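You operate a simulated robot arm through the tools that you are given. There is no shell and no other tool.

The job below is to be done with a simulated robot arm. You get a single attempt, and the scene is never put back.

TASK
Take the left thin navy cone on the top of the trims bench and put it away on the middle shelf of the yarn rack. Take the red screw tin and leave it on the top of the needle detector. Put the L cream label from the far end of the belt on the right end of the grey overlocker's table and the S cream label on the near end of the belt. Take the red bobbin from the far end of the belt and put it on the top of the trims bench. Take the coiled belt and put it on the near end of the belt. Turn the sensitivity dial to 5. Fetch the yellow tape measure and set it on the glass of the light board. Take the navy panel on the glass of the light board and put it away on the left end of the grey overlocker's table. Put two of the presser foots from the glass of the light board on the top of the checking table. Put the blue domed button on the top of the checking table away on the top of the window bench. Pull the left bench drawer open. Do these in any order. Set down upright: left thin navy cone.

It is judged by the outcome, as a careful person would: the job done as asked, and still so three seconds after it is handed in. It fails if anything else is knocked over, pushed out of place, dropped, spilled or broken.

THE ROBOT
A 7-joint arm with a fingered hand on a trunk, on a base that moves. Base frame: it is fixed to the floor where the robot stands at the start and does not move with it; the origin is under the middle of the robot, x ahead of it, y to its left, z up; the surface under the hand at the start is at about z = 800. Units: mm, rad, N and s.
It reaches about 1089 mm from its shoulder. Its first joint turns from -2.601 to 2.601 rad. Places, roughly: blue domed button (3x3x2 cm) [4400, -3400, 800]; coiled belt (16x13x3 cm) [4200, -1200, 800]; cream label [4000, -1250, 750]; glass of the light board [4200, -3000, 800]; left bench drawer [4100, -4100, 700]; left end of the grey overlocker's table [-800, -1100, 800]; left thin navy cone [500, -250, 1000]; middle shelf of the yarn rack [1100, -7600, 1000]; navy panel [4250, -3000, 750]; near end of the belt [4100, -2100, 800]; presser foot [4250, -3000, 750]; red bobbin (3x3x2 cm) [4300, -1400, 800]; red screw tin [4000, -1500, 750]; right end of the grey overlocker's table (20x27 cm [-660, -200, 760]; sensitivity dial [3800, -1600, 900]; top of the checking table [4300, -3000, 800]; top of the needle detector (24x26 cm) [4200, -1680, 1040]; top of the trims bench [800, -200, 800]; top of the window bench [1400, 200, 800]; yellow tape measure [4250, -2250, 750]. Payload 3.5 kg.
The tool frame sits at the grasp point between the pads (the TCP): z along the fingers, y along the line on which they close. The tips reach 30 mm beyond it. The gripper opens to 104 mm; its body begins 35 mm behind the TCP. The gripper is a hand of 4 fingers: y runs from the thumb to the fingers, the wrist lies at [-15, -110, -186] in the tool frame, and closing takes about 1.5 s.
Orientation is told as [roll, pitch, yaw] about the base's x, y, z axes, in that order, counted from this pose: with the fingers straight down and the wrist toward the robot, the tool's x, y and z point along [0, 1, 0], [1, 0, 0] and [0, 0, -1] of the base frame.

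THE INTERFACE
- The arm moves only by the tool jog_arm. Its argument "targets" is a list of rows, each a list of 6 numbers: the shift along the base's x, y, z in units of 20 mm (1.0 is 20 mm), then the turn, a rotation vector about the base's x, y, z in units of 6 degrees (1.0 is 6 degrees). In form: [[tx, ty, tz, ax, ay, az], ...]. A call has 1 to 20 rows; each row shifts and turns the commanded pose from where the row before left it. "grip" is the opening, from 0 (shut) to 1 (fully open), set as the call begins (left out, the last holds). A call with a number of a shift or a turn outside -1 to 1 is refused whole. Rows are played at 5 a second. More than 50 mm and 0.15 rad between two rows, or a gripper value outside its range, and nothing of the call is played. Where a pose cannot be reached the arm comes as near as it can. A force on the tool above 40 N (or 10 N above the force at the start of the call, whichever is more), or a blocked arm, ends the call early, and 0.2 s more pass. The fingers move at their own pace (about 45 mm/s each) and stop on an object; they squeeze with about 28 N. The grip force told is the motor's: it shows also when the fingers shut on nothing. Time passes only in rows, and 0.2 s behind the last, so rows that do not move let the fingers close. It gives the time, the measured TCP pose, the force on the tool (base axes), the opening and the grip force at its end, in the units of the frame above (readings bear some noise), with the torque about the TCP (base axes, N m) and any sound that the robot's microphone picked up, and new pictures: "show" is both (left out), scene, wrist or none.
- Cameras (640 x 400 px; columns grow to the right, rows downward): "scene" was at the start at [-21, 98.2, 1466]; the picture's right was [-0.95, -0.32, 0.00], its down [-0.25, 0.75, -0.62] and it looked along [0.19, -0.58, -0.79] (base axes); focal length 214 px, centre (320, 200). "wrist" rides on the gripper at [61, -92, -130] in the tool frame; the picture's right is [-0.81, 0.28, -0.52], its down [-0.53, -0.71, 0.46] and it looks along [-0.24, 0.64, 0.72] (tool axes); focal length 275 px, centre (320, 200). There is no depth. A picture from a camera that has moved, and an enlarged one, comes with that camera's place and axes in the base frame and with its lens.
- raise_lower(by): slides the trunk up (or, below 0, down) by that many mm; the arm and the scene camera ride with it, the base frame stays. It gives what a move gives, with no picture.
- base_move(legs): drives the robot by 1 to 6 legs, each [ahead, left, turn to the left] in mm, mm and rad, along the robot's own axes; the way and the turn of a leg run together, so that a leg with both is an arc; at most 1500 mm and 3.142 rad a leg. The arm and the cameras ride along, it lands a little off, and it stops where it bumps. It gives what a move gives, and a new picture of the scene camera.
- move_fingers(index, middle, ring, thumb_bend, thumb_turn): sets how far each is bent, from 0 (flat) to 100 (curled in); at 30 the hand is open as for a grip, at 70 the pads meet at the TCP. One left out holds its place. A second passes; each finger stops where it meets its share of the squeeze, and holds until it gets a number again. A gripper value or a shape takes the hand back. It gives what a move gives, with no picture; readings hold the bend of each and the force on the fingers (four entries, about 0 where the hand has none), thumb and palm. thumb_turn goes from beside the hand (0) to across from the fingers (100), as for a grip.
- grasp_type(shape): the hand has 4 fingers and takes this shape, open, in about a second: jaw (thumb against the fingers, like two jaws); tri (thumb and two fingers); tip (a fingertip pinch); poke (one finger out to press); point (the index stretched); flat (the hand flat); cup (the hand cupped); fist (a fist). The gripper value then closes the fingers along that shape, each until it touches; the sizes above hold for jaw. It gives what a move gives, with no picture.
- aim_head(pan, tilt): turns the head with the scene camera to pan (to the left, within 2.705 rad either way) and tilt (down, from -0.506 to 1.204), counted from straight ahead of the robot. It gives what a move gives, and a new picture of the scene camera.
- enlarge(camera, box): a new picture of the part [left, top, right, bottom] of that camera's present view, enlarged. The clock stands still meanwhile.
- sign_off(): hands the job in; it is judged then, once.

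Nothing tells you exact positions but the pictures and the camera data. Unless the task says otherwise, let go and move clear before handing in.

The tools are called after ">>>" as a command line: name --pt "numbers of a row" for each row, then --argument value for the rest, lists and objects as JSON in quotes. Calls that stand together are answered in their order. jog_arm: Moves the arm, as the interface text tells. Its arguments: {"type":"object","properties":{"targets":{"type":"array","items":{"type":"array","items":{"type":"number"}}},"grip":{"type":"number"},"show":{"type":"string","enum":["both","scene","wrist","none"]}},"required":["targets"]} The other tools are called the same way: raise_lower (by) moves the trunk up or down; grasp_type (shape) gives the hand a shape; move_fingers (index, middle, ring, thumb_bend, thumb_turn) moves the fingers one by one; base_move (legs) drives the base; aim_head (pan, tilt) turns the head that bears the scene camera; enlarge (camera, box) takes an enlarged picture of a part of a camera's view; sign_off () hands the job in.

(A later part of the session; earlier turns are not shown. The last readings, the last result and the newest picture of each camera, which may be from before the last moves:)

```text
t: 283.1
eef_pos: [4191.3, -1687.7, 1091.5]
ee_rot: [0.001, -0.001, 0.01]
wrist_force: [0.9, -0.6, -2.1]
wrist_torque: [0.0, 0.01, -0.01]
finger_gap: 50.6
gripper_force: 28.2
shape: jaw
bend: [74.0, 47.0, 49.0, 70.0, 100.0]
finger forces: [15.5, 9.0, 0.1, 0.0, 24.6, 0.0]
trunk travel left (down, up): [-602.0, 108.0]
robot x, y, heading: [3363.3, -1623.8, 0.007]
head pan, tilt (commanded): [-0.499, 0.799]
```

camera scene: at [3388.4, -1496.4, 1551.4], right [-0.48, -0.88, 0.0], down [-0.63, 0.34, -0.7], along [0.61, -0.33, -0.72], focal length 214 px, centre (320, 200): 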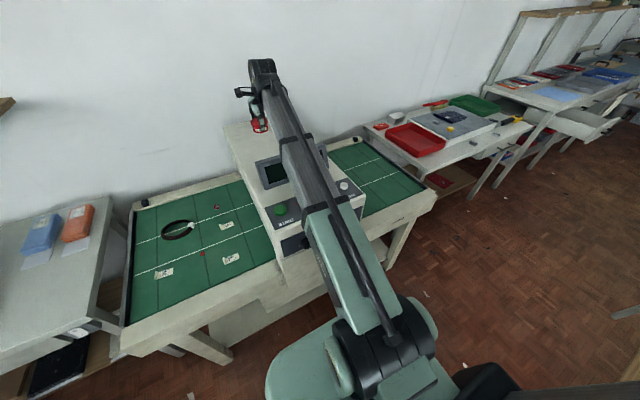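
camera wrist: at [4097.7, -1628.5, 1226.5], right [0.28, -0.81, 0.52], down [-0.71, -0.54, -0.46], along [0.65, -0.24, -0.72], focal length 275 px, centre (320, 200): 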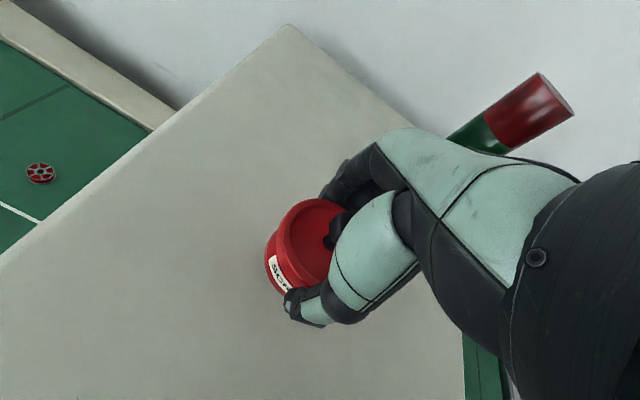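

>>> jog_arm --pt "0 0 -0.1 0 0 0" --pt "0 0 -0.1 0 0 0" --show "none"

>>> jog_arm --pt "0 0 -0.1 0 0 0" --show "none"

```text
t: 283.7
eef_pos: [4191.6, -1688.9, 1088.4]
ee_rot: [0.001, 0.0, 0.012]
wrist_force: [-0.6, 0.4, -2.1]
wrist_torque: [-0.02, 0.0, 0.06]
finger_gap: 50.4
gripper_force: 27.7
shape: jaw
bend: [74.0, 47.0, 49.0, 70.0, 100.0]
finger forces: [15.5, 9.0, 0.0, 0.0, 24.6, 0.0]
trunk travel left (down, up): [-602.0, 108.0]
robot x, y, heading: [3365.1, -1624.6, 0.003]
head pan, tilt (commanded): [-0.499, 0.799]
```

```text
t: 284.1
eef_pos: [4191.6, -1688.1, 1087.6]
ee_rot: [0.0, -0.001, 0.009]
wrist_force: [-0.2, 1.0, -1.7]
wrist_torque: [-0.04, -0.02, -0.01]
finger_gap: 50.5
gripper_force: 27.8
shape: jaw
bend: [74.0, 47.0, 49.0, 70.0, 100.0]
finger forces: [15.6, 9.0, 0.1, 0.1, 24.5, 0.0]
trunk travel left (down, up): [-602.0, 108.0]
robot x, y, heading: [3359.0, -1626.9, -0.001]
head pan, tilt (commanded): [-0.499, 0.799]
```

>>> jog_arm --pt "0 0 -0.1 0 0 0" --show "none"

>>> jog_arm --pt "0 0 -0.08 0 0 0" --show "none"

```text
t: 284.5
eef_pos: [4190.7, -1687.9, 1083.8]
ee_rot: [0.001, -0.002, 0.011]
wrist_force: [-0.2, -0.3, -1.5]
wrist_torque: [0.0, 0.03, -0.01]
finger_gap: 50.5
gripper_force: 27.6
shape: jaw
bend: [74.0, 47.0, 49.0, 70.0, 100.0]
finger forces: [15.6, 8.9, 0.1, 0.0, 24.5, 0.0]
trunk travel left (down, up): [-602.0, 108.0]
robot x, y, heading: [3363.4, -1629.3, 0.002]
head pan, tilt (commanded): [-0.499, 0.799]
```

```text
t: 284.9
eef_pos: [4191.5, -1687.6, 1082.9]
ee_rot: [-0.001, -0.003, 0.01]
wrist_force: [0.1, 0.2, -1.9]
wrist_torque: [0.01, 0.0, 0.0]
finger_gap: 50.3
gripper_force: 28.1
shape: jaw
bend: [74.0, 47.0, 49.0, 70.0, 100.0]
finger forces: [15.5, 9.0, 0.0, 0.0, 24.4, 0.0]
trunk travel left (down, up): [-602.0, 108.0]
robot x, y, heading: [3366.6, -1628.9, 0.0]
head pan, tilt (commanded): [-0.499, 0.799]
```

>>> jog_arm --pt "0 0 -0.1 0 0 0" --show "none"

>>> jog_arm --pt "0 0 -0.1 0 0 0" --show "wrist"

```text
t: 285.3
eef_pos: [4190.6, -1687.6, 1081.7]
ee_rot: [0.0, -0.002, 0.011]
wrist_force: [-0.4, -0.1, -1.8]
wrist_torque: [0.02, -0.02, 0.0]
finger_gap: 50.3
gripper_force: 28.1
shape: jaw
bend: [74.0, 47.0, 49.0, 70.0, 100.0]
finger forces: [15.4, 9.0, 0.0, 0.0, 24.5, 0.0]
trunk travel left (down, up): [-602.0, 108.0]
robot x, y, heading: [3362.4, -1626.8, 0.002]
head pan, tilt (commanded): [-0.499, 0.799]
```

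```text
t: 285.7
eef_pos: [4191.4, -1687.3, 1078.4]
ee_rot: [0.001, -0.001, 0.01]
wrist_force: [-0.6, -0.5, -1.1]
wrist_torque: [0.01, 0.0, 0.02]
finger_gap: 50.5
gripper_force: 27.8
shape: jaw
bend: [74.0, 47.0, 49.0, 70.0, 100.0]
finger forces: [15.4, 9.0, 0.0, 0.1, 24.5, 0.0]
trunk travel left (down, up): [-602.0, 108.0]
robot x, y, heading: [3364.4, -1628.4, -0.002]
head pan, tilt (commanded): [-0.499, 0.799]
camera wrist: at [4098.1, -1627.8, 1209.4], right [0.28, -0.81, 0.52], down [-0.71, -0.54, -0.46], along [0.65, -0.24, -0.72], focal length 275 px, centre (320, 200)
```

wrist: 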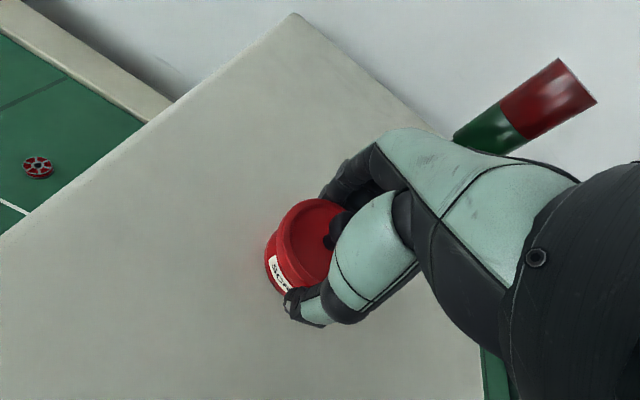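

>>> jog_arm --pt "0 0 -0.1 0 0 0" --pt "0 0 -0.1 0 0 0" --show "none"

>>> jog_arm --pt "0 0 -0.1 0 0 0" --show "none"

>>> jog_arm --pt "0 0 -0.1 0 0 0" --show "none"

```text
t: 286.3
eef_pos: [4190.0, -1688.7, 1076.7]
ee_rot: [-0.001, -0.006, 0.011]
wrist_force: [3.6, -0.1, 19.4]
wrist_torque: [0.0, -0.28, 0.0]
finger_gap: 50.7
gripper_force: 27.9
shape: jaw
bend: [74.0, 46.0, 49.0, 71.0, 100.0]
finger forces: [18.2, 11.0, 0.1, 0.0, 25.7, 0.0]
trunk travel left (down, up): [-602.0, 108.0]
robot x, y, heading: [3358.9, -1625.2, 0.004]
head pan, tilt (commanded): [-0.499, 0.799]
```

```text
t: 286.7
eef_pos: [4187.8, -1687.6, 1075.3]
ee_rot: [-0.002, -0.007, 0.01]
wrist_force: [4.5, 0.6, 31.2]
wrist_torque: [0.01, -0.33, 0.01]
finger_gap: 51.5
gripper_force: 27.7
shape: jaw
bend: [74.0, 46.0, 49.0, 72.0, 100.0]
finger forces: [18.9, 11.9, 0.1, 0.0, 26.2, 0.0]
trunk travel left (down, up): [-602.0, 108.0]
robot x, y, heading: [3367.1, -1625.9, 0.002]
head pan, tilt (commanded): [-0.499, 0.799]
```

```text
t: 287.2
eef_pos: [4190.6, -1688.2, 1075.6]
ee_rot: [0.0, -0.012, 0.011]
wrist_force: [-1.2, -1.1, 24.2]
wrist_torque: [0.0, 0.05, -0.04]
finger_gap: 51.0
gripper_force: 28.0
shape: jaw
bend: [74.0, 46.0, 49.0, 72.0, 100.0]
finger forces: [17.4, 10.9, 0.0, 0.0, 28.7, 0.0]
trunk travel left (down, up): [-602.0, 108.0]
robot x, y, heading: [3359.9, -1623.0, 0.003]
head pan, tilt (commanded): [-0.499, 0.799]
stopped in row 1: the force on the tool passed its limit at 42 N (the readings are from after the stop); the commanded pose is now the measured one
```

Contact made. Relieving and releasing the tin.

>>> jog_arm --pt "0 0 0.08 0 0 0" --pt "0 0 0 0 0 0" --show "none"

>>> jog_arm --pt "0 0 0 0 0 0" --pt "0 0 0 0 0 0" --pt "0 0 0 0 0 0" --pt "0 0 0 0 0 0" --pt "0 0 0 0 0 0" --pt "0 0 0 0 0 0" --pt "0 0 0 0 0 0" --pt "0 0 0 0 0 0" --grip 1 --show "wrist"

```text
t: 287.8
eef_pos: [4188.8, -1687.1, 1075.5]
ee_rot: [0.0, -0.009, 0.01]
wrist_force: [0.5, -1.0, 25.3]
wrist_torque: [-0.08, 0.0, -0.06]
finger_gap: 51.1
gripper_force: 27.9
shape: jaw
bend: [74.0, 46.0, 49.0, 72.0, 100.0]
finger forces: [17.7, 11.3, 0.1, 0.0, 28.1, 0.0]
trunk travel left (down, up): [-602.0, 108.0]
robot x, y, heading: [3360.1, -1625.0, 0.001]
head pan, tilt (commanded): [-0.499, 0.799]
```

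```text
t: 289.6
eef_pos: [4191.9, -1687.5, 1074.0]
ee_rot: [-0.001, -0.007, 0.012]
wrist_force: [0.2, -0.9, -0.5]
wrist_torque: [0.0, 0.01, 0.01]
finger_gap: 103.5
gripper_force: 0.1
shape: jaw
bend: [30.0, 30.0, 30.0, 30.0, 98.0]
finger forces: [0.0, 0.1, 0.0, 0.0, 0.1, 0.0]
trunk travel left (down, up): [-602.0, 108.0]
robot x, y, heading: [3361.2, -1627.5, 0.0]
head pan, tilt (commanded): [-0.499, 0.799]
heard: snap
camera wrist: at [4097.5, -1627.8, 1203.3], right [0.28, -0.81, 0.52], down [-0.7, -0.54, -0.46], along [0.65, -0.24, -0.72], focal length 275 px, centre (320, 200)
```

wrist: 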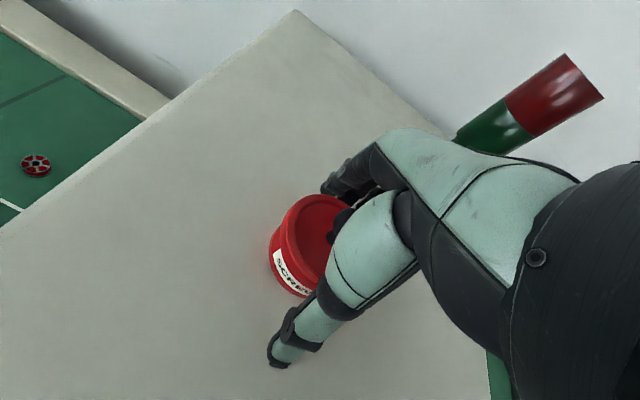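

The tin stands on the detector's top. Raising the hand clear.

>>> jog_arm --pt "0 0 0.5 0 0 0" --pt "0 0 1 0 0 0" --pt "0 0 1 0 0 0" --pt "0 0 1 0 0 0" --pt "0 0 1 0 0 0" --pt "0 0 1 0 0 0" --pt "0 0 1 0 0 0" --show "wrist"

>>> enlarge --camera "wrist" --box '[180, 180, 340, 340]'

```text
t: 291.2
eef_pos: [4191.8, -1688.0, 1203.9]
ee_rot: [-0.001, -0.006, 0.011]
wrist_force: [0.7, 0.4, 0.2]
wrist_torque: [0.04, 0.0, -0.01]
finger_gap: 103.4
gripper_force: 0.0
shape: jaw
bend: [30.0, 30.0, 30.0, 30.0, 98.0]
finger forces: [0.0, 0.0, 0.0, 0.0, 0.1, 0.0]
trunk travel left (down, up): [-602.0, 108.0]
robot x, y, heading: [3363.4, -1624.1, -0.001]
head pan, tilt (commanded): [-0.499, 0.799]
camera wrist: at [4098.3, -1628.5, 1333.6], right [0.28, -0.81, 0.52], down [-0.7, -0.54, -0.46], along [0.65, -0.24, -0.72], focal length 275 px, centre (320, 200)
```

wrist: 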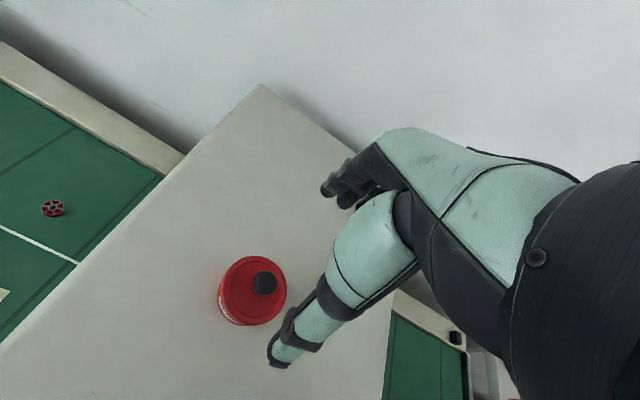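

```text
2.50 times, centred on (260, 260) of wrist
camera zoom: at [4098.3, -1628.5, 1333.6], right [0.28, -0.81, 0.52], down [-0.7, -0.54, -0.46], along [0.65, -0.24, -0.72], focal length 688 px, centre (470, 50)
```

zoom: 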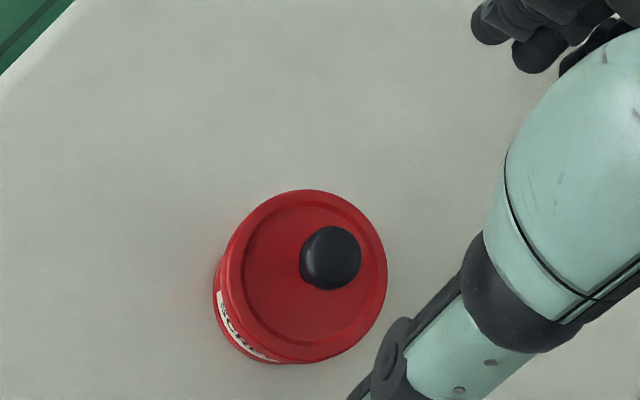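

The red tin is in place on the detector top with its lid on. Next, the coiled belt: driving left to it and switching to the three-finger shape.

>>> base_move --legs '[[0, 420, 0]]'

>>> grasp_type --shape "tri"

>>> jog_arm --pt "-0.5 0 -1 0 0.05 -0.1" --pt "-0.5 0 -1 0 0 0" --pt "-0.5 0 -1 0 0 0" --pt "-0.5 0 -1 0 0 0" --pt "0 0 -1 0 0 0" --pt "0 0 -1 0 0 0" --pt "0 0 -1 0 0 0" --pt "0 0 -1 0 0 0" --pt "0 0 -1 0 0 0" --pt "0 0 -1 0 0 0" --pt "0 0 -1 0 0 0"

```text
t: 293.8
eef_pos: [4191.7, -1263.1, 1203.8]
ee_rot: [-0.001, -0.005, 0.012]
wrist_force: [-0.3, 0.3, 0.2]
wrist_torque: [-0.03, 0.02, 0.0]
finger_gap: 103.6
gripper_force: 0.1
shape: jaw
bend: [30.0, 30.0, 30.0, 30.0, 98.0]
finger forces: [0.0, 0.1, 0.0, 0.0, 0.0, 0.1]
trunk travel left (down, up): [-602.0, 108.0]
robot x, y, heading: [3362.9, -1198.6, 0.009]
head pan, tilt (commanded): [-0.499, 0.799]
camera scene: at [3387.1, -1070.5, 1551.3], right [-0.48, -0.88, 0.0], down [-0.63, 0.34, -0.7], along [0.61, -0.33, -0.72], focal length 214 px, centre (320, 200)
```

scene: 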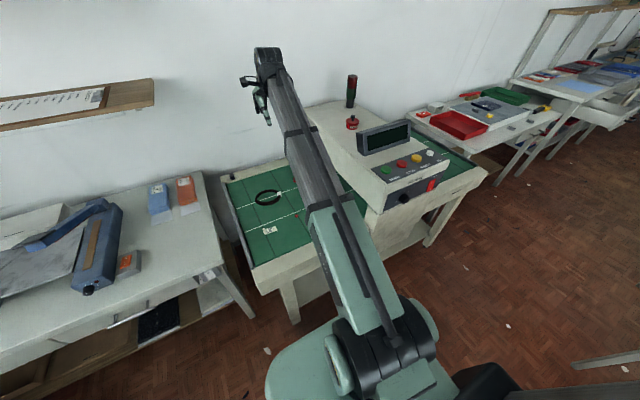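

```text
t: 294.7
eef_pos: [4191.7, -1264.2, 1203.2]
ee_rot: [-0.001, -0.004, 0.012]
wrist_force: [-0.2, 0.4, 0.7]
wrist_torque: [0.0, 0.02, 0.02]
finger_gap: 103.5
gripper_force: 0.0
shape: tri
bend: [30.0, 30.0, 99.0, 30.0, 98.0]
finger forces: [0.0, 0.1, 0.0, 0.0, 0.0, 0.0]
trunk travel left (down, up): [-602.0, 108.0]
robot x, y, heading: [3357.3, -1201.6, 0.005]
head pan, tilt (commanded): [-0.499, 0.799]
```

```text
t: 297.1
eef_pos: [4149.2, -1263.5, 982.0]
ee_rot: [0.0, -0.001, 0.002]
wrist_force: [0.5, 0.2, 0.0]
wrist_torque: [0.0, -0.03, 0.01]
finger_gap: 103.7
gripper_force: 0.1
shape: tri
bend: [30.0, 30.0, 99.0, 30.0, 98.0]
finger forces: [0.0, 0.0, 0.0, 0.0, 0.1, 0.0]
trunk travel left (down, up): [-602.0, 108.0]
robot x, y, heading: [3361.6, -1201.8, 0.005]
head pan, tilt (commanded): [-0.499, 0.799]
camera scene: at [3387.2, -1071.1, 1551.4], right [-0.48, -0.88, 0.0], down [-0.63, 0.34, -0.7], along [0.61, -0.33, -0.72], focal length 214 px, centre (320, 200)
camera wrist: at [4057.7, -1202.3, 1113.1], right [0.28, -0.81, 0.52], down [-0.71, -0.53, -0.46], along [0.65, -0.24, -0.72], focal length 275 px, centre (320, 200)
```

scene: 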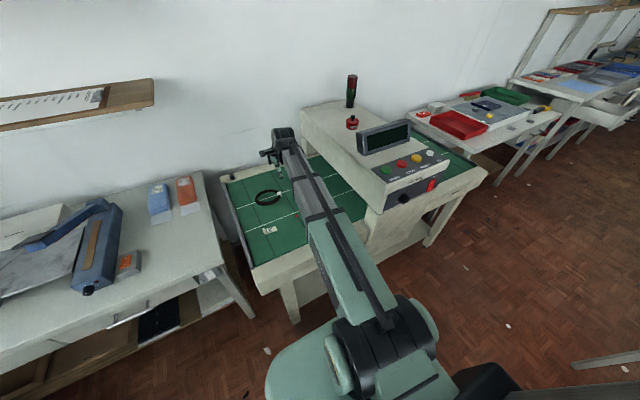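
wrist: 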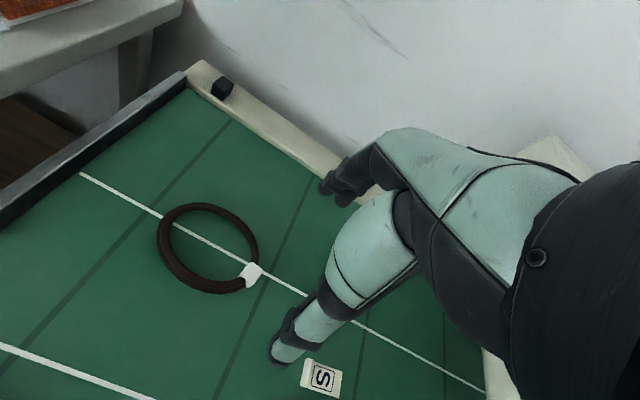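

The ring's near side is at about (4158, -1216). I'll pinch that cord with the fingers inside the ring and the thumb outside.

>>> jog_arm --pt "0.05 0.26 -0.94 0 0 0" --pt "0.05 0.26 -0.94 0 0 0" --pt "0.05 0.26 -0.94 0 0 0" --pt "0.05 0.26 -0.94 0 0 0" --pt "0.05 0.26 -0.94 0 0 0" --pt "0.05 0.26 -0.94 0 0 0" --pt "0.05 0.26 -0.94 0 0 0" --pt "0.05 0.26 -0.94 0 0 0" --grip 0.6 --show "wrist"

```text
t: 298.9
eef_pos: [4159.6, -1220.6, 833.6]
ee_rot: [-0.001, -0.001, 0.002]
wrist_force: [-0.8, 0.3, 0.2]
wrist_torque: [0.02, 0.0, 0.02]
finger_gap: 62.6
gripper_force: 0.1
shape: tri
bend: [74.0, 40.0, 99.0, 64.0, 100.0]
finger forces: [0.1, 0.0, 0.1, 0.0, 0.0, 0.1]
trunk travel left (down, up): [-602.0, 108.0]
robot x, y, heading: [3364.3, -1202.9, 0.001]
head pan, tilt (commanded): [-0.499, 0.799]
camera wrist: at [4067.3, -1160.0, 963.3], right [0.28, -0.81, 0.52], down [-0.71, -0.53, -0.46], along [0.65, -0.24, -0.72], focal length 275 px, centre (320, 200)
```

wrist: 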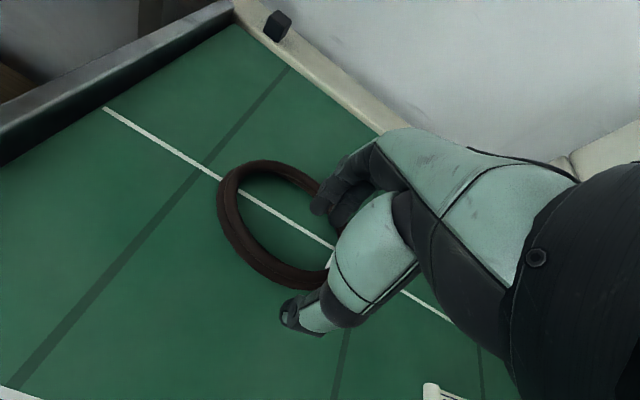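

>>> jog_arm --pt "0 0 -0.9 0 0 0" --pt "0 0 -0.8 0 0 0" --show "wrist"

```text
t: 299.5
eef_pos: [4160.0, -1220.4, 798.0]
ee_rot: [0.0, 0.0, 0.003]
wrist_force: [-0.9, -0.5, -0.1]
wrist_torque: [-0.04, -0.01, -0.01]
finger_gap: 62.9
gripper_force: 0.0
shape: tri
bend: [74.0, 40.0, 99.0, 64.0, 100.0]
finger forces: [0.0, 0.1, 0.0, 0.1, 0.0, 0.0]
trunk travel left (down, up): [-602.0, 108.0]
robot x, y, heading: [3360.4, -1204.2, 0.0]
head pan, tilt (commanded): [-0.499, 0.799]
camera wrist: at [4067.5, -1160.2, 928.9], right [0.28, -0.81, 0.52], down [-0.71, -0.53, -0.46], along [0.65, -0.24, -0.72], focal length 275 px, centre (320, 200)
```

wrist: 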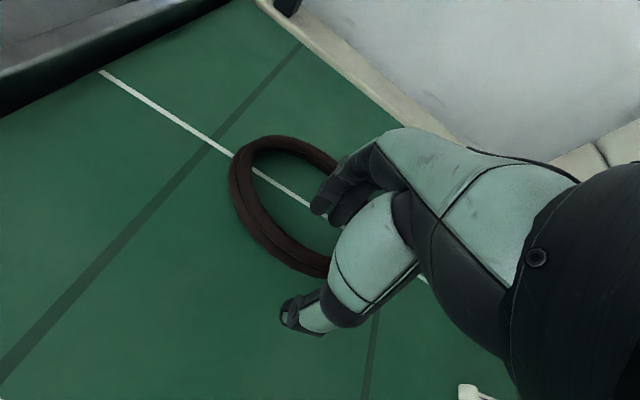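

>>> jog_arm --pt "0 0 -0.15 0 0 0" --show "none"

>>> jog_arm --pt "0 0 0 0 0 0" --pt "0 0 0 0 0 0" --pt "0 0 0 0 0 0" --pt "0 0 0 0 0 0" --pt "0 0 0 0 0 0" --pt "0 0 0 0 0 0" --pt "0 0 0 0 0 0" --grip 0 --show "wrist"

```text
t: 299.9
eef_pos: [4159.8, -1220.9, 794.9]
ee_rot: [-0.002, -0.002, 0.001]
wrist_force: [0.9, -0.2, -0.3]
wrist_torque: [0.01, 0.04, 0.01]
finger_gap: 63.0
gripper_force: 0.1
shape: tri
bend: [74.0, 40.0, 99.0, 64.0, 100.0]
finger forces: [0.0, 0.1, 0.0, 0.0, 0.1, 0.0]
trunk travel left (down, up): [-602.0, 108.0]
robot x, y, heading: [3363.8, -1202.4, 0.002]
head pan, tilt (commanded): [-0.499, 0.799]
```

```text
t: 301.5
eef_pos: [4159.2, -1221.8, 794.9]
ee_rot: [-0.001, -0.003, 0.001]
wrist_force: [0.0, 0.4, 0.2]
wrist_torque: [0.05, 0.02, 0.02]
finger_gap: 15.5
gripper_force: 27.9
shape: tri
bend: [73.0, 60.0, 100.0, 74.0, 100.0]
finger forces: [12.0, 12.0, 0.0, 0.1, 24.5, 0.0]
trunk travel left (down, up): [-602.0, 108.0]
robot x, y, heading: [3360.4, -1199.5, 0.005]
head pan, tilt (commanded): [-0.499, 0.799]
camera wrist: at [4067.1, -1160.3, 926.3], right [0.28, -0.81, 0.52], down [-0.71, -0.53, -0.46], along [0.65, -0.24, -0.72], focal length 275 px, centre (320, 200)
```

wrist: 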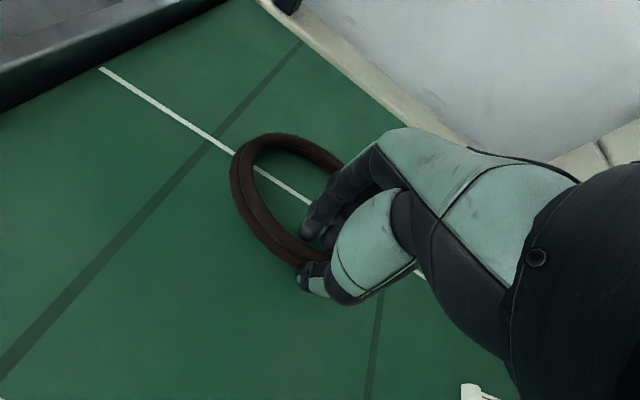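

Gripped the cord firmly. Lifting to see how it holds.

>>> jog_arm --pt "0 0 0.5 0 0 0" --pt "0 0 1 0 0 0" --pt "0 0 1 0 0 0" --pt "0 0 1 0 0 0" --pt "0 0 1 0 0 0" --show "wrist"

```text
t: 302.7
eef_pos: [4159.5, -1220.8, 887.0]
ee_rot: [0.0, 0.0, 0.003]
wrist_force: [-0.8, 0.2, -1.6]
wrist_torque: [-0.05, 0.04, 0.0]
finger_gap: 15.6
gripper_force: 28.1
shape: tri
bend: [73.0, 60.0, 100.0, 74.0, 100.0]
finger forces: [12.4, 11.7, 0.0, 0.0, 24.8, 0.0]
trunk travel left (down, up): [-602.0, 108.0]
robot x, y, heading: [3360.8, -1199.6, 0.006]
head pan, tilt (commanded): [-0.499, 0.799]
camera wrist: at [4067.3, -1160.1, 1016.9], right [0.28, -0.81, 0.52], down [-0.71, -0.53, -0.46], along [0.65, -0.24, -0.72], focal length 275 px, centre (320, 200)
```

wrist: 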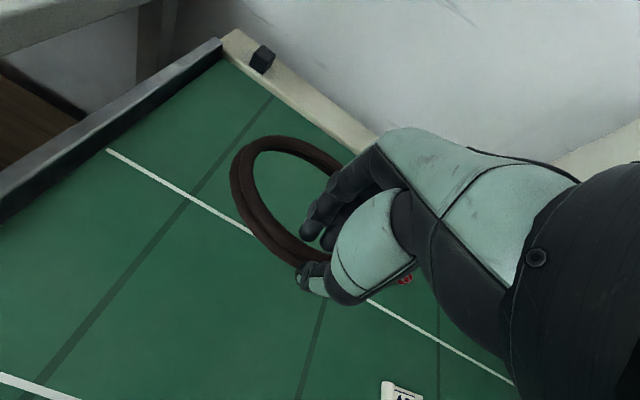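

The coil is held level. Raising it above the detector and driving right to the near end of the belt.

>>> jog_arm --pt "0 0 1 0 0 0" --pt "0 0 1 0 0 0" --pt "0 0 1 0 0 0" --pt "0 0 1 0 0 0" --pt "0 0 1 0 0 0" --pt "0 0 1 0 0 0" --pt "0 0 1 0 0 0" --pt "0 0 1 0 0 0" --pt "0 0 1 0 0 0" --pt "0 0 1 0 0 0" --pt "0 0 1 0 0 0" --pt "0 0 1 0 0 0" --pt "0 0 1 0 0 0" --pt "0 0 1 0 0 0" --pt "0 0 1 0 0 0" --pt "0 0 1 0 0 0" --show "none"

>>> base_move --legs '[[0, -930, -0.003]]'

>>> jog_arm --pt "0 0 0 0 0 0" --show "wrist"

```text
t: 306.1
eef_pos: [4157.6, -1222.3, 1206.9]
ee_rot: [0.001, -0.002, 0.002]
wrist_force: [-0.5, 1.1, -1.1]
wrist_torque: [-0.03, 0.03, 0.02]
finger_gap: 15.6
gripper_force: 28.0
shape: tri
bend: [73.0, 60.0, 100.0, 74.0, 100.0]
finger forces: [12.4, 11.5, 0.0, 0.0, 24.6, 0.0]
trunk travel left (down, up): [-602.0, 108.0]
robot x, y, heading: [3361.6, -1198.6, 0.005]
head pan, tilt (commanded): [-0.499, 0.799]
```

```text
t: 311.1
eef_pos: [4162.8, -2162.5, 1206.8]
ee_rot: [0.0, 0.0, 0.004]
wrist_force: [0.1, 0.9, 0.0]
wrist_torque: [-0.05, 0.05, 0.02]
finger_gap: 15.6
gripper_force: 27.7
shape: tri
bend: [73.0, 60.0, 100.0, 74.0, 100.0]
finger forces: [12.3, 11.5, 0.1, 0.0, 24.5, 0.0]
trunk travel left (down, up): [-602.0, 108.0]
robot x, y, heading: [3367.1, -2143.1, 0.003]
head pan, tilt (commanded): [-0.499, 0.799]
camera scene: at [3390.6, -2014.0, 1551.4], right [-0.47, -0.88, 0.0], down [-0.63, 0.34, -0.7], along [0.61, -0.33, -0.72], focal length 214 px, centre (320, 200)
```

scene: 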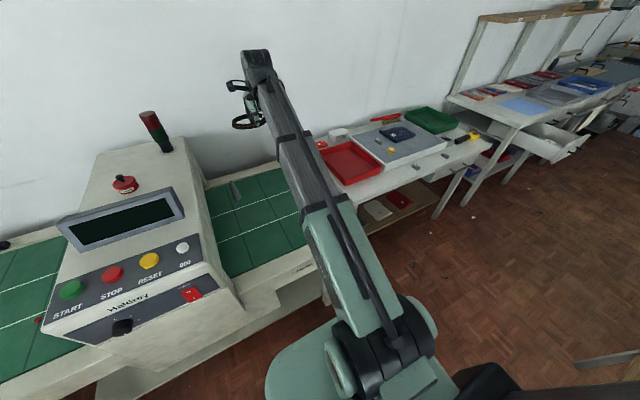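

```text
t: 311.5
eef_pos: [4162.0, -2162.2, 1205.7]
ee_rot: [-0.001, 0.001, 0.003]
wrist_force: [-0.9, -0.6, -1.8]
wrist_torque: [-0.01, 0.06, -0.03]
finger_gap: 15.5
gripper_force: 28.0
shape: tri
bend: [73.0, 60.0, 100.0, 74.0, 100.0]
finger forces: [12.4, 11.5, 0.1, 0.0, 24.5, 0.0]
trunk travel left (down, up): [-602.0, 108.0]
robot x, y, heading: [3368.2, -2145.6, 0.007]
head pan, tilt (commanded): [-0.499, 0.799]
camera wrist: at [4069.7, -2101.7, 1336.7], right [0.28, -0.81, 0.52], down [-0.71, -0.54, -0.46], along [0.65, -0.24, -0.72], focal length 275 px, centre (320, 200)
```

wrist: 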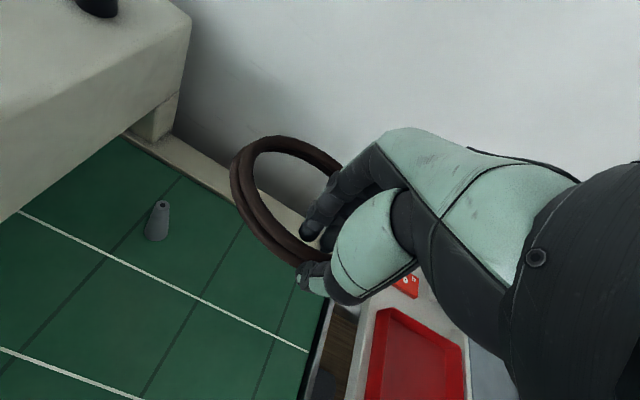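

Over the near end of the belt, clear of the grey wand. Lowering.

>>> jog_arm --pt "0 0 -1 0 0 0" --pt "0 0 -1 0 0 0" --pt "0 0 -1 0 0 0" --pt "0 0 -1 0 0 0" --pt "0 0 -1 0 0 0" --pt "0 0 -1 0 0 0" --pt "0 0 -1 0 0 0" --pt "0 0 -1 0 0 0" --pt "0 0 -1 0 0 0" --pt "0 0 -1 0 0 0" --pt "0 0 -1 0 0 0" --pt "0 0 -1 0 0 0" --pt "0 0 -1 0 0 0" --pt "0 0 -1 0 0 0" --pt "0 0 -1 0 0 0" --pt "0 0 -1 0 0 0" --pt "0 0 -1 0 0 0" --pt "0 0 -1 0 0 0" --pt "0 0 -1 0 0 0" --pt "0 0 -0.8 0 0 0" --show "wrist"

>>> jog_arm --pt "0 0 -0.15 0 0 0" --pt "0 0 -0.15 0 0 0" --show "none"

```text
t: 315.7
eef_pos: [4161.6, -2161.6, 809.3]
ee_rot: [0.0, -0.002, 0.003]
wrist_force: [-0.1, 0.1, -1.6]
wrist_torque: [-0.01, 0.05, 0.01]
finger_gap: 15.5
gripper_force: 27.8
shape: tri
bend: [73.0, 60.0, 100.0, 74.0, 100.0]
finger forces: [12.3, 11.6, 0.1, 0.0, 24.4, 0.0]
trunk travel left (down, up): [-602.0, 108.0]
robot x, y, heading: [3363.6, -2145.0, 0.006]
head pan, tilt (commanded): [-0.499, 0.799]
camera wrist: at [4069.9, -2100.2, 940.7], right [0.28, -0.81, 0.52], down [-0.71, -0.54, -0.46], along [0.65, -0.24, -0.72], focal length 275 px, centre (320, 200)
```

wrist: 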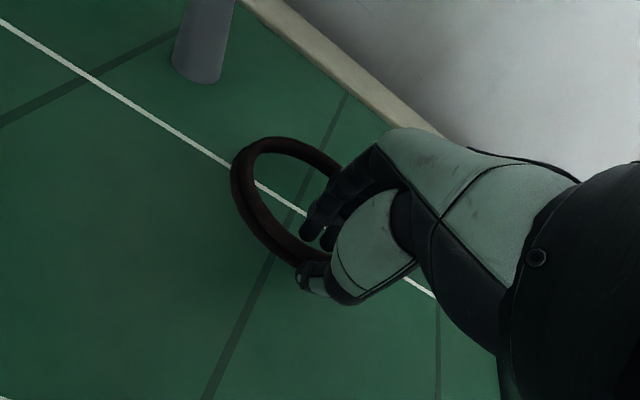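

```text
t: 316.3
eef_pos: [4161.2, -2161.7, 804.5]
ee_rot: [0.0, 0.002, 0.003]
wrist_force: [-0.2, 0.1, -1.1]
wrist_torque: [0.02, 0.06, -0.01]
finger_gap: 15.7
gripper_force: 28.1
shape: tri
bend: [73.0, 60.0, 100.0, 74.0, 100.0]
finger forces: [12.2, 11.4, 0.0, 0.0, 24.4, 0.0]
trunk travel left (down, up): [-602.0, 108.0]
robot x, y, heading: [3364.6, -2144.7, 0.009]
head pan, tilt (commanded): [-0.499, 0.799]
```

>>> jog_arm --pt "0 0 -0.15 0 0 0" --pt "0 0 -0.15 0 0 0" --show "none"

>>> jog_arm --pt "0 0 -0.1 0 0 0" --show "none"

```text
t: 316.9
eef_pos: [4162.0, -2161.2, 799.2]
ee_rot: [0.001, 0.0, 0.004]
wrist_force: [-0.4, -0.8, -0.5]
wrist_torque: [0.02, 0.0, 0.02]
finger_gap: 15.6
gripper_force: 27.9
shape: tri
bend: [73.0, 60.0, 100.0, 74.0, 100.0]
finger forces: [12.6, 11.3, 0.0, 0.1, 24.5, 0.0]
trunk travel left (down, up): [-602.0, 108.0]
robot x, y, heading: [3364.8, -2143.7, 0.005]
head pan, tilt (commanded): [-0.499, 0.799]
```

```text
t: 317.3
eef_pos: [4162.3, -2163.0, 796.5]
ee_rot: [0.0, -0.002, 0.003]
wrist_force: [-0.8, 0.1, 0.4]
wrist_torque: [0.01, -0.02, 0.0]
finger_gap: 15.5
gripper_force: 27.8
shape: tri
bend: [73.0, 60.0, 100.0, 74.0, 100.0]
finger forces: [12.8, 11.7, 0.0, 0.1, 24.4, 0.1]
trunk travel left (down, up): [-602.0, 108.0]
robot x, y, heading: [3363.0, -2141.4, 0.004]
head pan, tilt (commanded): [-0.499, 0.799]
```

>>> jog_arm --pt "0 0 -0.08 0 0 0" --show "none"

>>> jog_arm --pt "0 0 0 0 0 0" --pt "0 0 0 0 0 0" --pt "0 0 0 0 0 0" --pt "0 0 0 0 0 0" --pt "0 0 0 0 0 0" --grip 0.6 --show "wrist"

>>> jog_arm --pt "0 0 0.5 0 0 0" --pt "0 0 1 0 0 0" --pt "0 0 1 0 0 0" --pt "0 0 1 0 0 0" --pt "0 0 1 0 0 0" --pt "0 0 1 0 0 0" --pt "0 0 1 0 0 0" --show "wrist"

```text
t: 317.7
eef_pos: [4162.6, -2161.8, 795.1]
ee_rot: [-0.001, -0.002, 0.005]
wrist_force: [-1.0, 0.6, 5.7]
wrist_torque: [0.03, -0.06, 0.05]
finger_gap: 15.7
gripper_force: 28.3
shape: tri
bend: [73.0, 60.0, 100.0, 74.0, 100.0]
finger forces: [13.4, 12.7, 0.0, 0.0, 26.4, 0.0]
trunk travel left (down, up): [-602.0, 108.0]
robot x, y, heading: [3364.4, -2143.3, 0.008]
head pan, tilt (commanded): [-0.499, 0.799]
```

```text
t: 318.9
eef_pos: [4162.3, -2162.9, 795.5]
ee_rot: [-0.001, -0.001, 0.003]
wrist_force: [-0.5, -0.7, -0.6]
wrist_torque: [0.0, -0.02, 0.02]
finger_gap: 62.1
gripper_force: 0.0
shape: tri
bend: [74.0, 41.0, 99.0, 65.0, 100.0]
finger forces: [0.0, 0.0, 0.0, 0.0, 0.0, 0.0]
trunk travel left (down, up): [-602.0, 108.0]
robot x, y, heading: [3363.0, -2143.2, 0.003]
head pan, tilt (commanded): [-0.499, 0.799]
camera wrist: at [4070.1, -2101.5, 925.3], right [0.28, -0.81, 0.52], down [-0.71, -0.54, -0.46], along [0.65, -0.24, -0.72], focal length 275 px, centre (320, 200)
```

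wrist: 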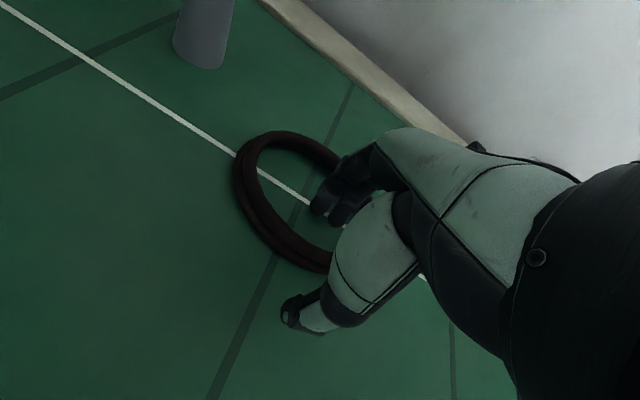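

```text
t: 320.5
eef_pos: [4160.8, -2162.1, 926.1]
ee_rot: [0.0, 0.0, 0.004]
wrist_force: [0.7, -0.7, 0.3]
wrist_torque: [-0.01, -0.01, 0.0]
finger_gap: 62.0
gripper_force: 0.1
shape: tri
bend: [74.0, 41.0, 99.0, 65.0, 100.0]
finger forces: [0.1, 0.0, 0.1, 0.1, 0.0, 0.0]
trunk travel left (down, up): [-602.0, 108.0]
robot x, y, heading: [3367.7, -2144.6, 0.003]
head pan, tilt (commanded): [-0.499, 0.799]
camera wrist: at [4069.0, -2100.9, 1056.4], right [0.28, -0.81, 0.52], down [-0.71, -0.54, -0.46], along [0.65, -0.24, -0.72], focal length 275 px, centre (320, 200)
```

wrist: 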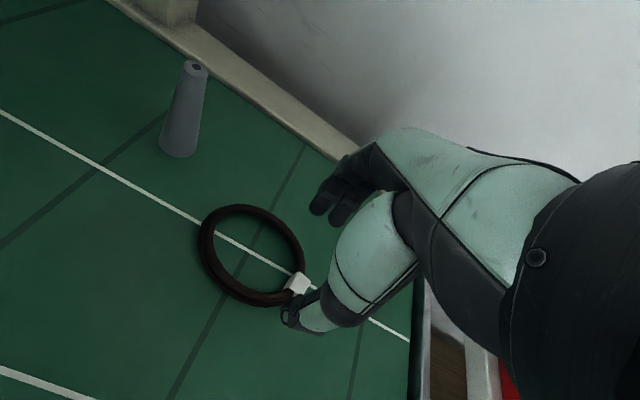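

The coil lies on the near end of the belt. Next look at the sensitivity dial while I have this view.

>>> enlarge --camera "scene" --box '[30, 200, 230, 360]'

```text
2.50 times, centred on (130, 280) of scene
camera zoom: at [3390.4, -2013.7, 1551.3], right [-0.47, -0.88, 0.0], down [-0.63, 0.34, -0.7], along [0.61, -0.33, -0.72], focal length 536 px, centre (795, 0)
```

zoom: 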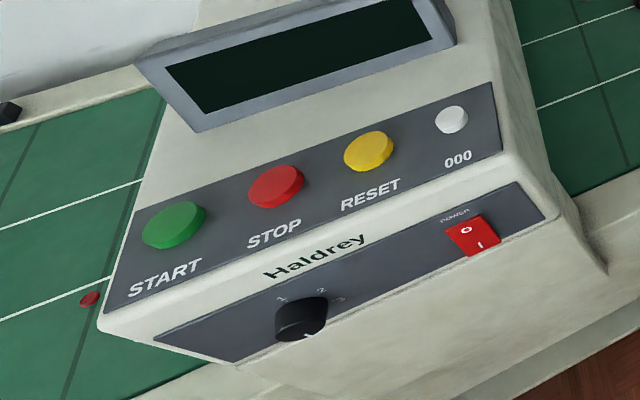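

I'll retract the hand, point it forward (thumb below), and move in front of the dial for a frontal look.

>>> jog_arm --pt "-0.86 -0.97 0.2 0 0 0" --pt "-0.86 -0.97 0.2 0 0 0" --pt "-0.86 -0.97 0.2 0 0 0" --pt "-0.86 -0.97 0.2 0 0 0" --pt "-0.86 -0.97 0.2 0 0 0" --pt "-0.86 -0.97 0.2 0 0 0" --pt "-0.86 -0.97 0.2 0 0 0" --pt "-0.86 -0.97 0.2 0 0 0" --pt "-0.86 -0.97 0.2 0 0 0" --pt "-0.86 -0.97 0.2 0 0 0" --pt "-0.86 -0.97 0.2 0 0 0" --pt "-0.86 -0.97 0.2 0 0 0" --pt "-0.86 -0.97 0.2 0 0 0" --pt "-0.86 -0.97 0.2 0 0 0" --pt "-0.86 -0.97 0.2 0 0 0" --pt "-0.86 -0.97 0.2 0 0 0" --show "none"

>>> base_move --legs '[[-200, 0, 0]]'

>>> jog_arm --pt "0 0 0 0 -1 0" --pt "0 0 0 0 -1 0" --pt "0 0 0 0 -1 0" --pt "0 0 0 0 -1 0" --pt "0 0 0 0 -1 0" --pt "0 0 0 0 -1 0" --pt "0 0 0 0 -1 0" --pt "0 0 0 0 -1 0" --pt "0 0 0 0 -1 0" --pt "0 0 0 0 -1 0" --pt "0 0 0 0 -1 0" --pt "0 0 0 0 -1 0" --pt "0 0 0 0 -1 0" --pt "0 0 0 0 -1 0" --pt "0 0 0 0 -1 0" --show "none"

```text
t: 323.9
eef_pos: [3885.4, -2473.7, 988.9]
ee_rot: [0.0, 0.0, 0.006]
wrist_force: [-0.3, 0.1, 0.2]
wrist_torque: [-0.02, 0.01, 0.03]
finger_gap: 61.7
gripper_force: 0.3
shape: tri
bend: [74.0, 41.0, 99.0, 65.0, 100.0]
finger forces: [0.0, 0.0, 0.0, 0.0, 0.0, 0.1]
trunk travel left (down, up): [-602.0, 108.0]
robot x, y, heading: [3363.0, -2146.1, 0.005]
head pan, tilt (commanded): [-0.499, 0.799]
```

```text
t: 325.4
eef_pos: [3689.2, -2472.8, 988.6]
ee_rot: [0.0, -0.002, 0.003]
wrist_force: [-0.3, -0.6, 1.0]
wrist_torque: [0.0, -0.01, 0.01]
finger_gap: 62.1
gripper_force: 0.1
shape: tri
bend: [74.0, 41.0, 99.0, 65.0, 100.0]
finger forces: [0.0, 0.0, 0.0, 0.0, 0.1, 0.0]
trunk travel left (down, up): [-602.0, 108.0]
robot x, y, heading: [3167.5, -2144.8, 0.0]
head pan, tilt (commanded): [-0.499, 0.799]
camera scene: at [3192.2, -2015.0, 1551.4], right [-0.47, -0.88, 0.0], down [-0.63, 0.34, -0.7], along [0.61, -0.33, -0.72], focal length 214 px, centre (320, 200)
```

scene: 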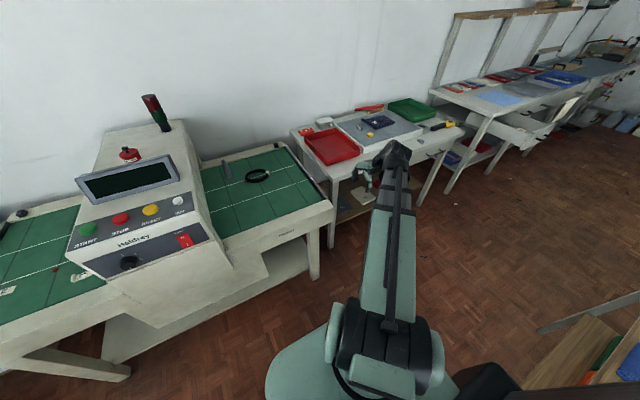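

```text
t: 328.6
eef_pos: [3689.6, -2474.2, 989.1]
ee_rot: [-2.02, -1.565, 2.021]
wrist_force: [-0.2, -0.3, -0.4]
wrist_torque: [0.0, 0.0, -0.04]
finger_gap: 62.1
gripper_force: 0.0
shape: tri
bend: [74.0, 41.0, 99.0, 65.0, 100.0]
finger forces: [0.1, 0.0, 0.0, 0.0, 0.0, 0.0]
trunk travel left (down, up): [-602.0, 108.0]
robot x, y, heading: [3169.2, -2145.4, 0.007]
head pan, tilt (commanded): [-0.499, 0.799]
```

>>> base_move --legs '[[-60, 0, 0], [0, 860, -0.005]]'

>>> raise_lower --by -110

>>> aim_head --pan -0.67 --tilt 0.6

```text
t: 333.7
eef_pos: [3623.1, -1629.7, 989.3]
ee_rot: [-1.721, -1.564, 1.72]
wrist_force: [-0.2, -0.6, 0.4]
wrist_torque: [0.0, 0.0, -0.02]
finger_gap: 62.2
gripper_force: 0.1
shape: tri
bend: [74.0, 41.0, 99.0, 65.0, 100.0]
finger forces: [0.0, 0.1, 0.1, 0.0, 0.1, 0.1]
trunk travel left (down, up): [-602.0, 108.0]
robot x, y, heading: [3101.9, -1306.1, 0.009]
head pan, tilt (commanded): [-0.499, 0.799]
camera scene: at [3126.2, -1171.5, 1551.4], right [-0.47, -0.88, 0.0], down [-0.63, 0.34, -0.7], along [0.61, -0.33, -0.72], focal length 214 px, centre (320, 200)
```

scene: 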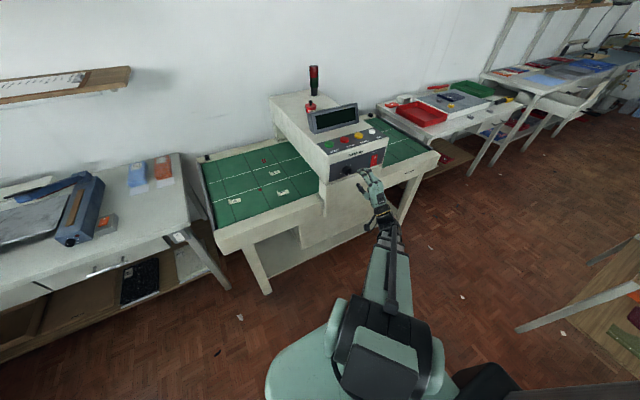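

```text
t: 335.1
eef_pos: [3623.0, -1630.8, 878.3]
ee_rot: [-1.727, -1.565, 1.726]
wrist_force: [0.3, -0.4, -0.5]
wrist_torque: [0.0, -0.01, -0.02]
finger_gap: 62.4
gripper_force: 0.1
shape: tri
bend: [74.0, 41.0, 99.0, 65.0, 100.0]
finger forces: [0.0, 0.0, 0.1, 0.0, 0.0, 0.0]
trunk travel left (down, up): [-492.0, 218.0]
robot x, y, heading: [3097.1, -1304.8, 0.007]
head pan, tilt (commanded): [-0.499, 0.799]
```

```text
t: 335.8
eef_pos: [3620.6, -1630.7, 878.5]
ee_rot: [-1.723, -1.566, 1.72]
wrist_force: [-0.1, -0.1, 0.3]
wrist_torque: [0.04, -0.02, 0.04]
finger_gap: 62.0
gripper_force: 0.1
shape: tri
bend: [74.0, 41.0, 99.0, 65.0, 100.0]
finger forces: [0.0, 0.0, 0.1, 0.1, 0.0, 0.0]
trunk travel left (down, up): [-492.0, 218.0]
robot x, y, heading: [3101.0, -1305.2, 0.004]
head pan, tilt (commanded): [-0.67, 0.6]
camera scene: at [3124.8, -1187.9, 1458.2], right [-0.62, -0.79, 0.0], down [-0.45, 0.35, -0.82], along [0.65, -0.51, -0.57], focal length 214 px, centre (320, 200)
```

scene: 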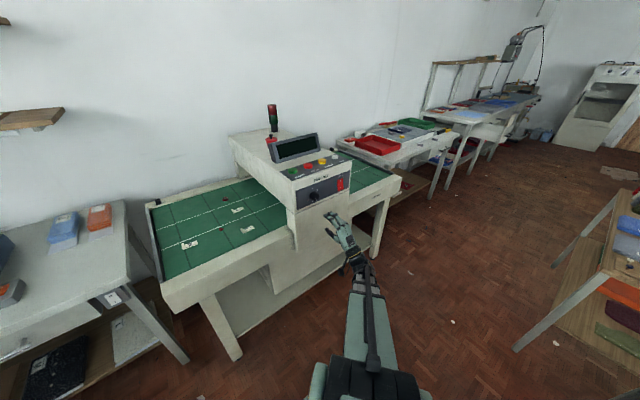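

>>> enlarge --camera "scene" --box '[270, 150, 370, 230]'

>>> jog_arm --pt "0 0 0 0 0 0" --show "wrist"

```text
5.00 times, centred on (320, 190) of scene
camera zoom: at [3124.8, -1187.9, 1458.2], right [-0.62, -0.79, 0.0], down [-0.45, 0.35, -0.82], along [0.65, -0.51, -0.57], focal length 1072 px, centre (320, 250)
```

zoom: 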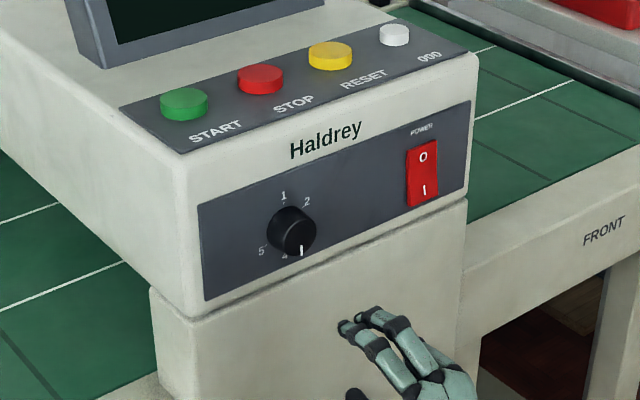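

```text
t: 336.2
eef_pos: [3621.7, -1630.0, 878.9]
ee_rot: [-1.725, -1.565, 1.722]
wrist_force: [-1.5, 0.5, 0.0]
wrist_torque: [0.01, -0.02, 0.01]
finger_gap: 62.3
gripper_force: 0.0
shape: tri
bend: [74.0, 41.0, 99.0, 65.0, 100.0]
finger forces: [0.0, 0.1, 0.0, 0.0, 0.0, 0.0]
trunk travel left (down, up): [-492.0, 218.0]
robot x, y, heading: [3099.7, -1302.8, 0.006]
head pan, tilt (commanded): [-0.67, 0.6]
camera wrist: at [3491.3, -1569.9, 786.2], right [-0.52, -0.81, 0.28], down [0.46, -0.54, -0.71], along [0.72, -0.24, 0.65], focal length 275 px, centre (320, 200)
```

wrist: 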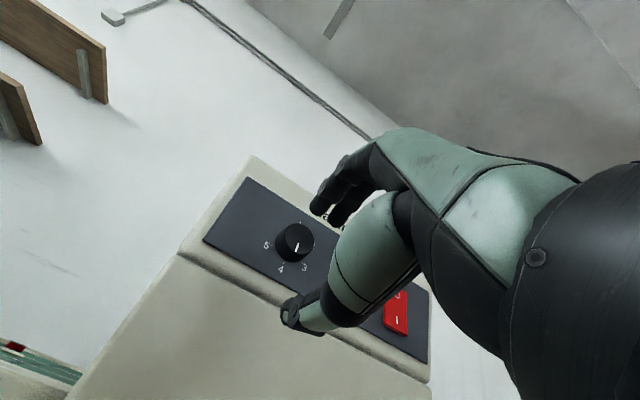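

The dial shows marks 1 to 5 with its white pointer now near 3. Zooming in for the angles.

>>> enlarge --camera "wrist" --box '[230, 200, 350, 300]'

>>> enlarge --camera "scene" --box '[308, 180, 348, 212]'

```text
4.00 times, centred on (290, 250) of wrist
camera zoom: at [3491.3, -1569.9, 786.2], right [-0.52, -0.81, 0.28], down [0.46, -0.54, -0.71], along [0.72, -0.24, 0.65], focal length 1101 px, centre (440, 0)
```

zoom: 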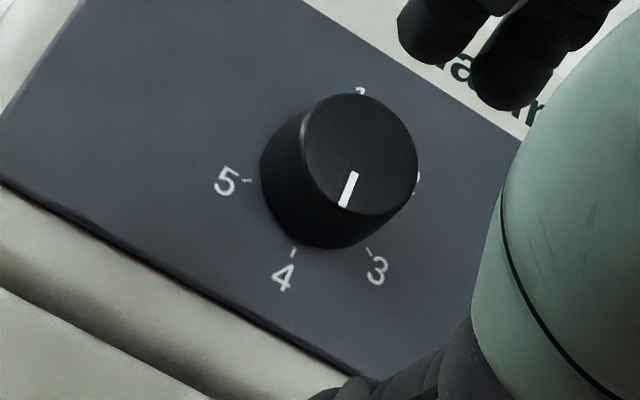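

```text
12.50 times, centred on (328, 196) of scene
camera zoom: at [3124.7, -1187.9, 1458.2], right [-0.62, -0.79, 0.0], down [-0.44, 0.35, -0.83], along [0.65, -0.51, -0.56], focal length 2681 px, centre (220, 250)
```

zoom: 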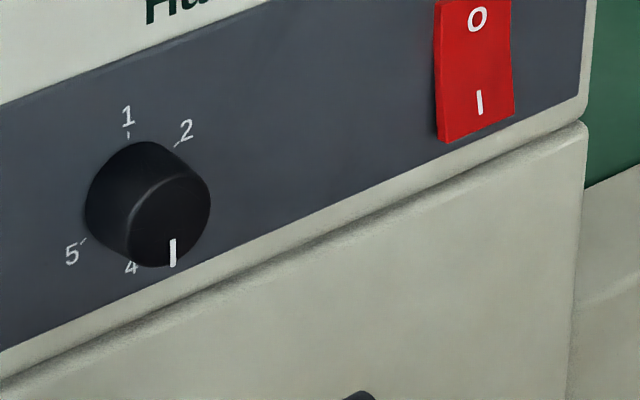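

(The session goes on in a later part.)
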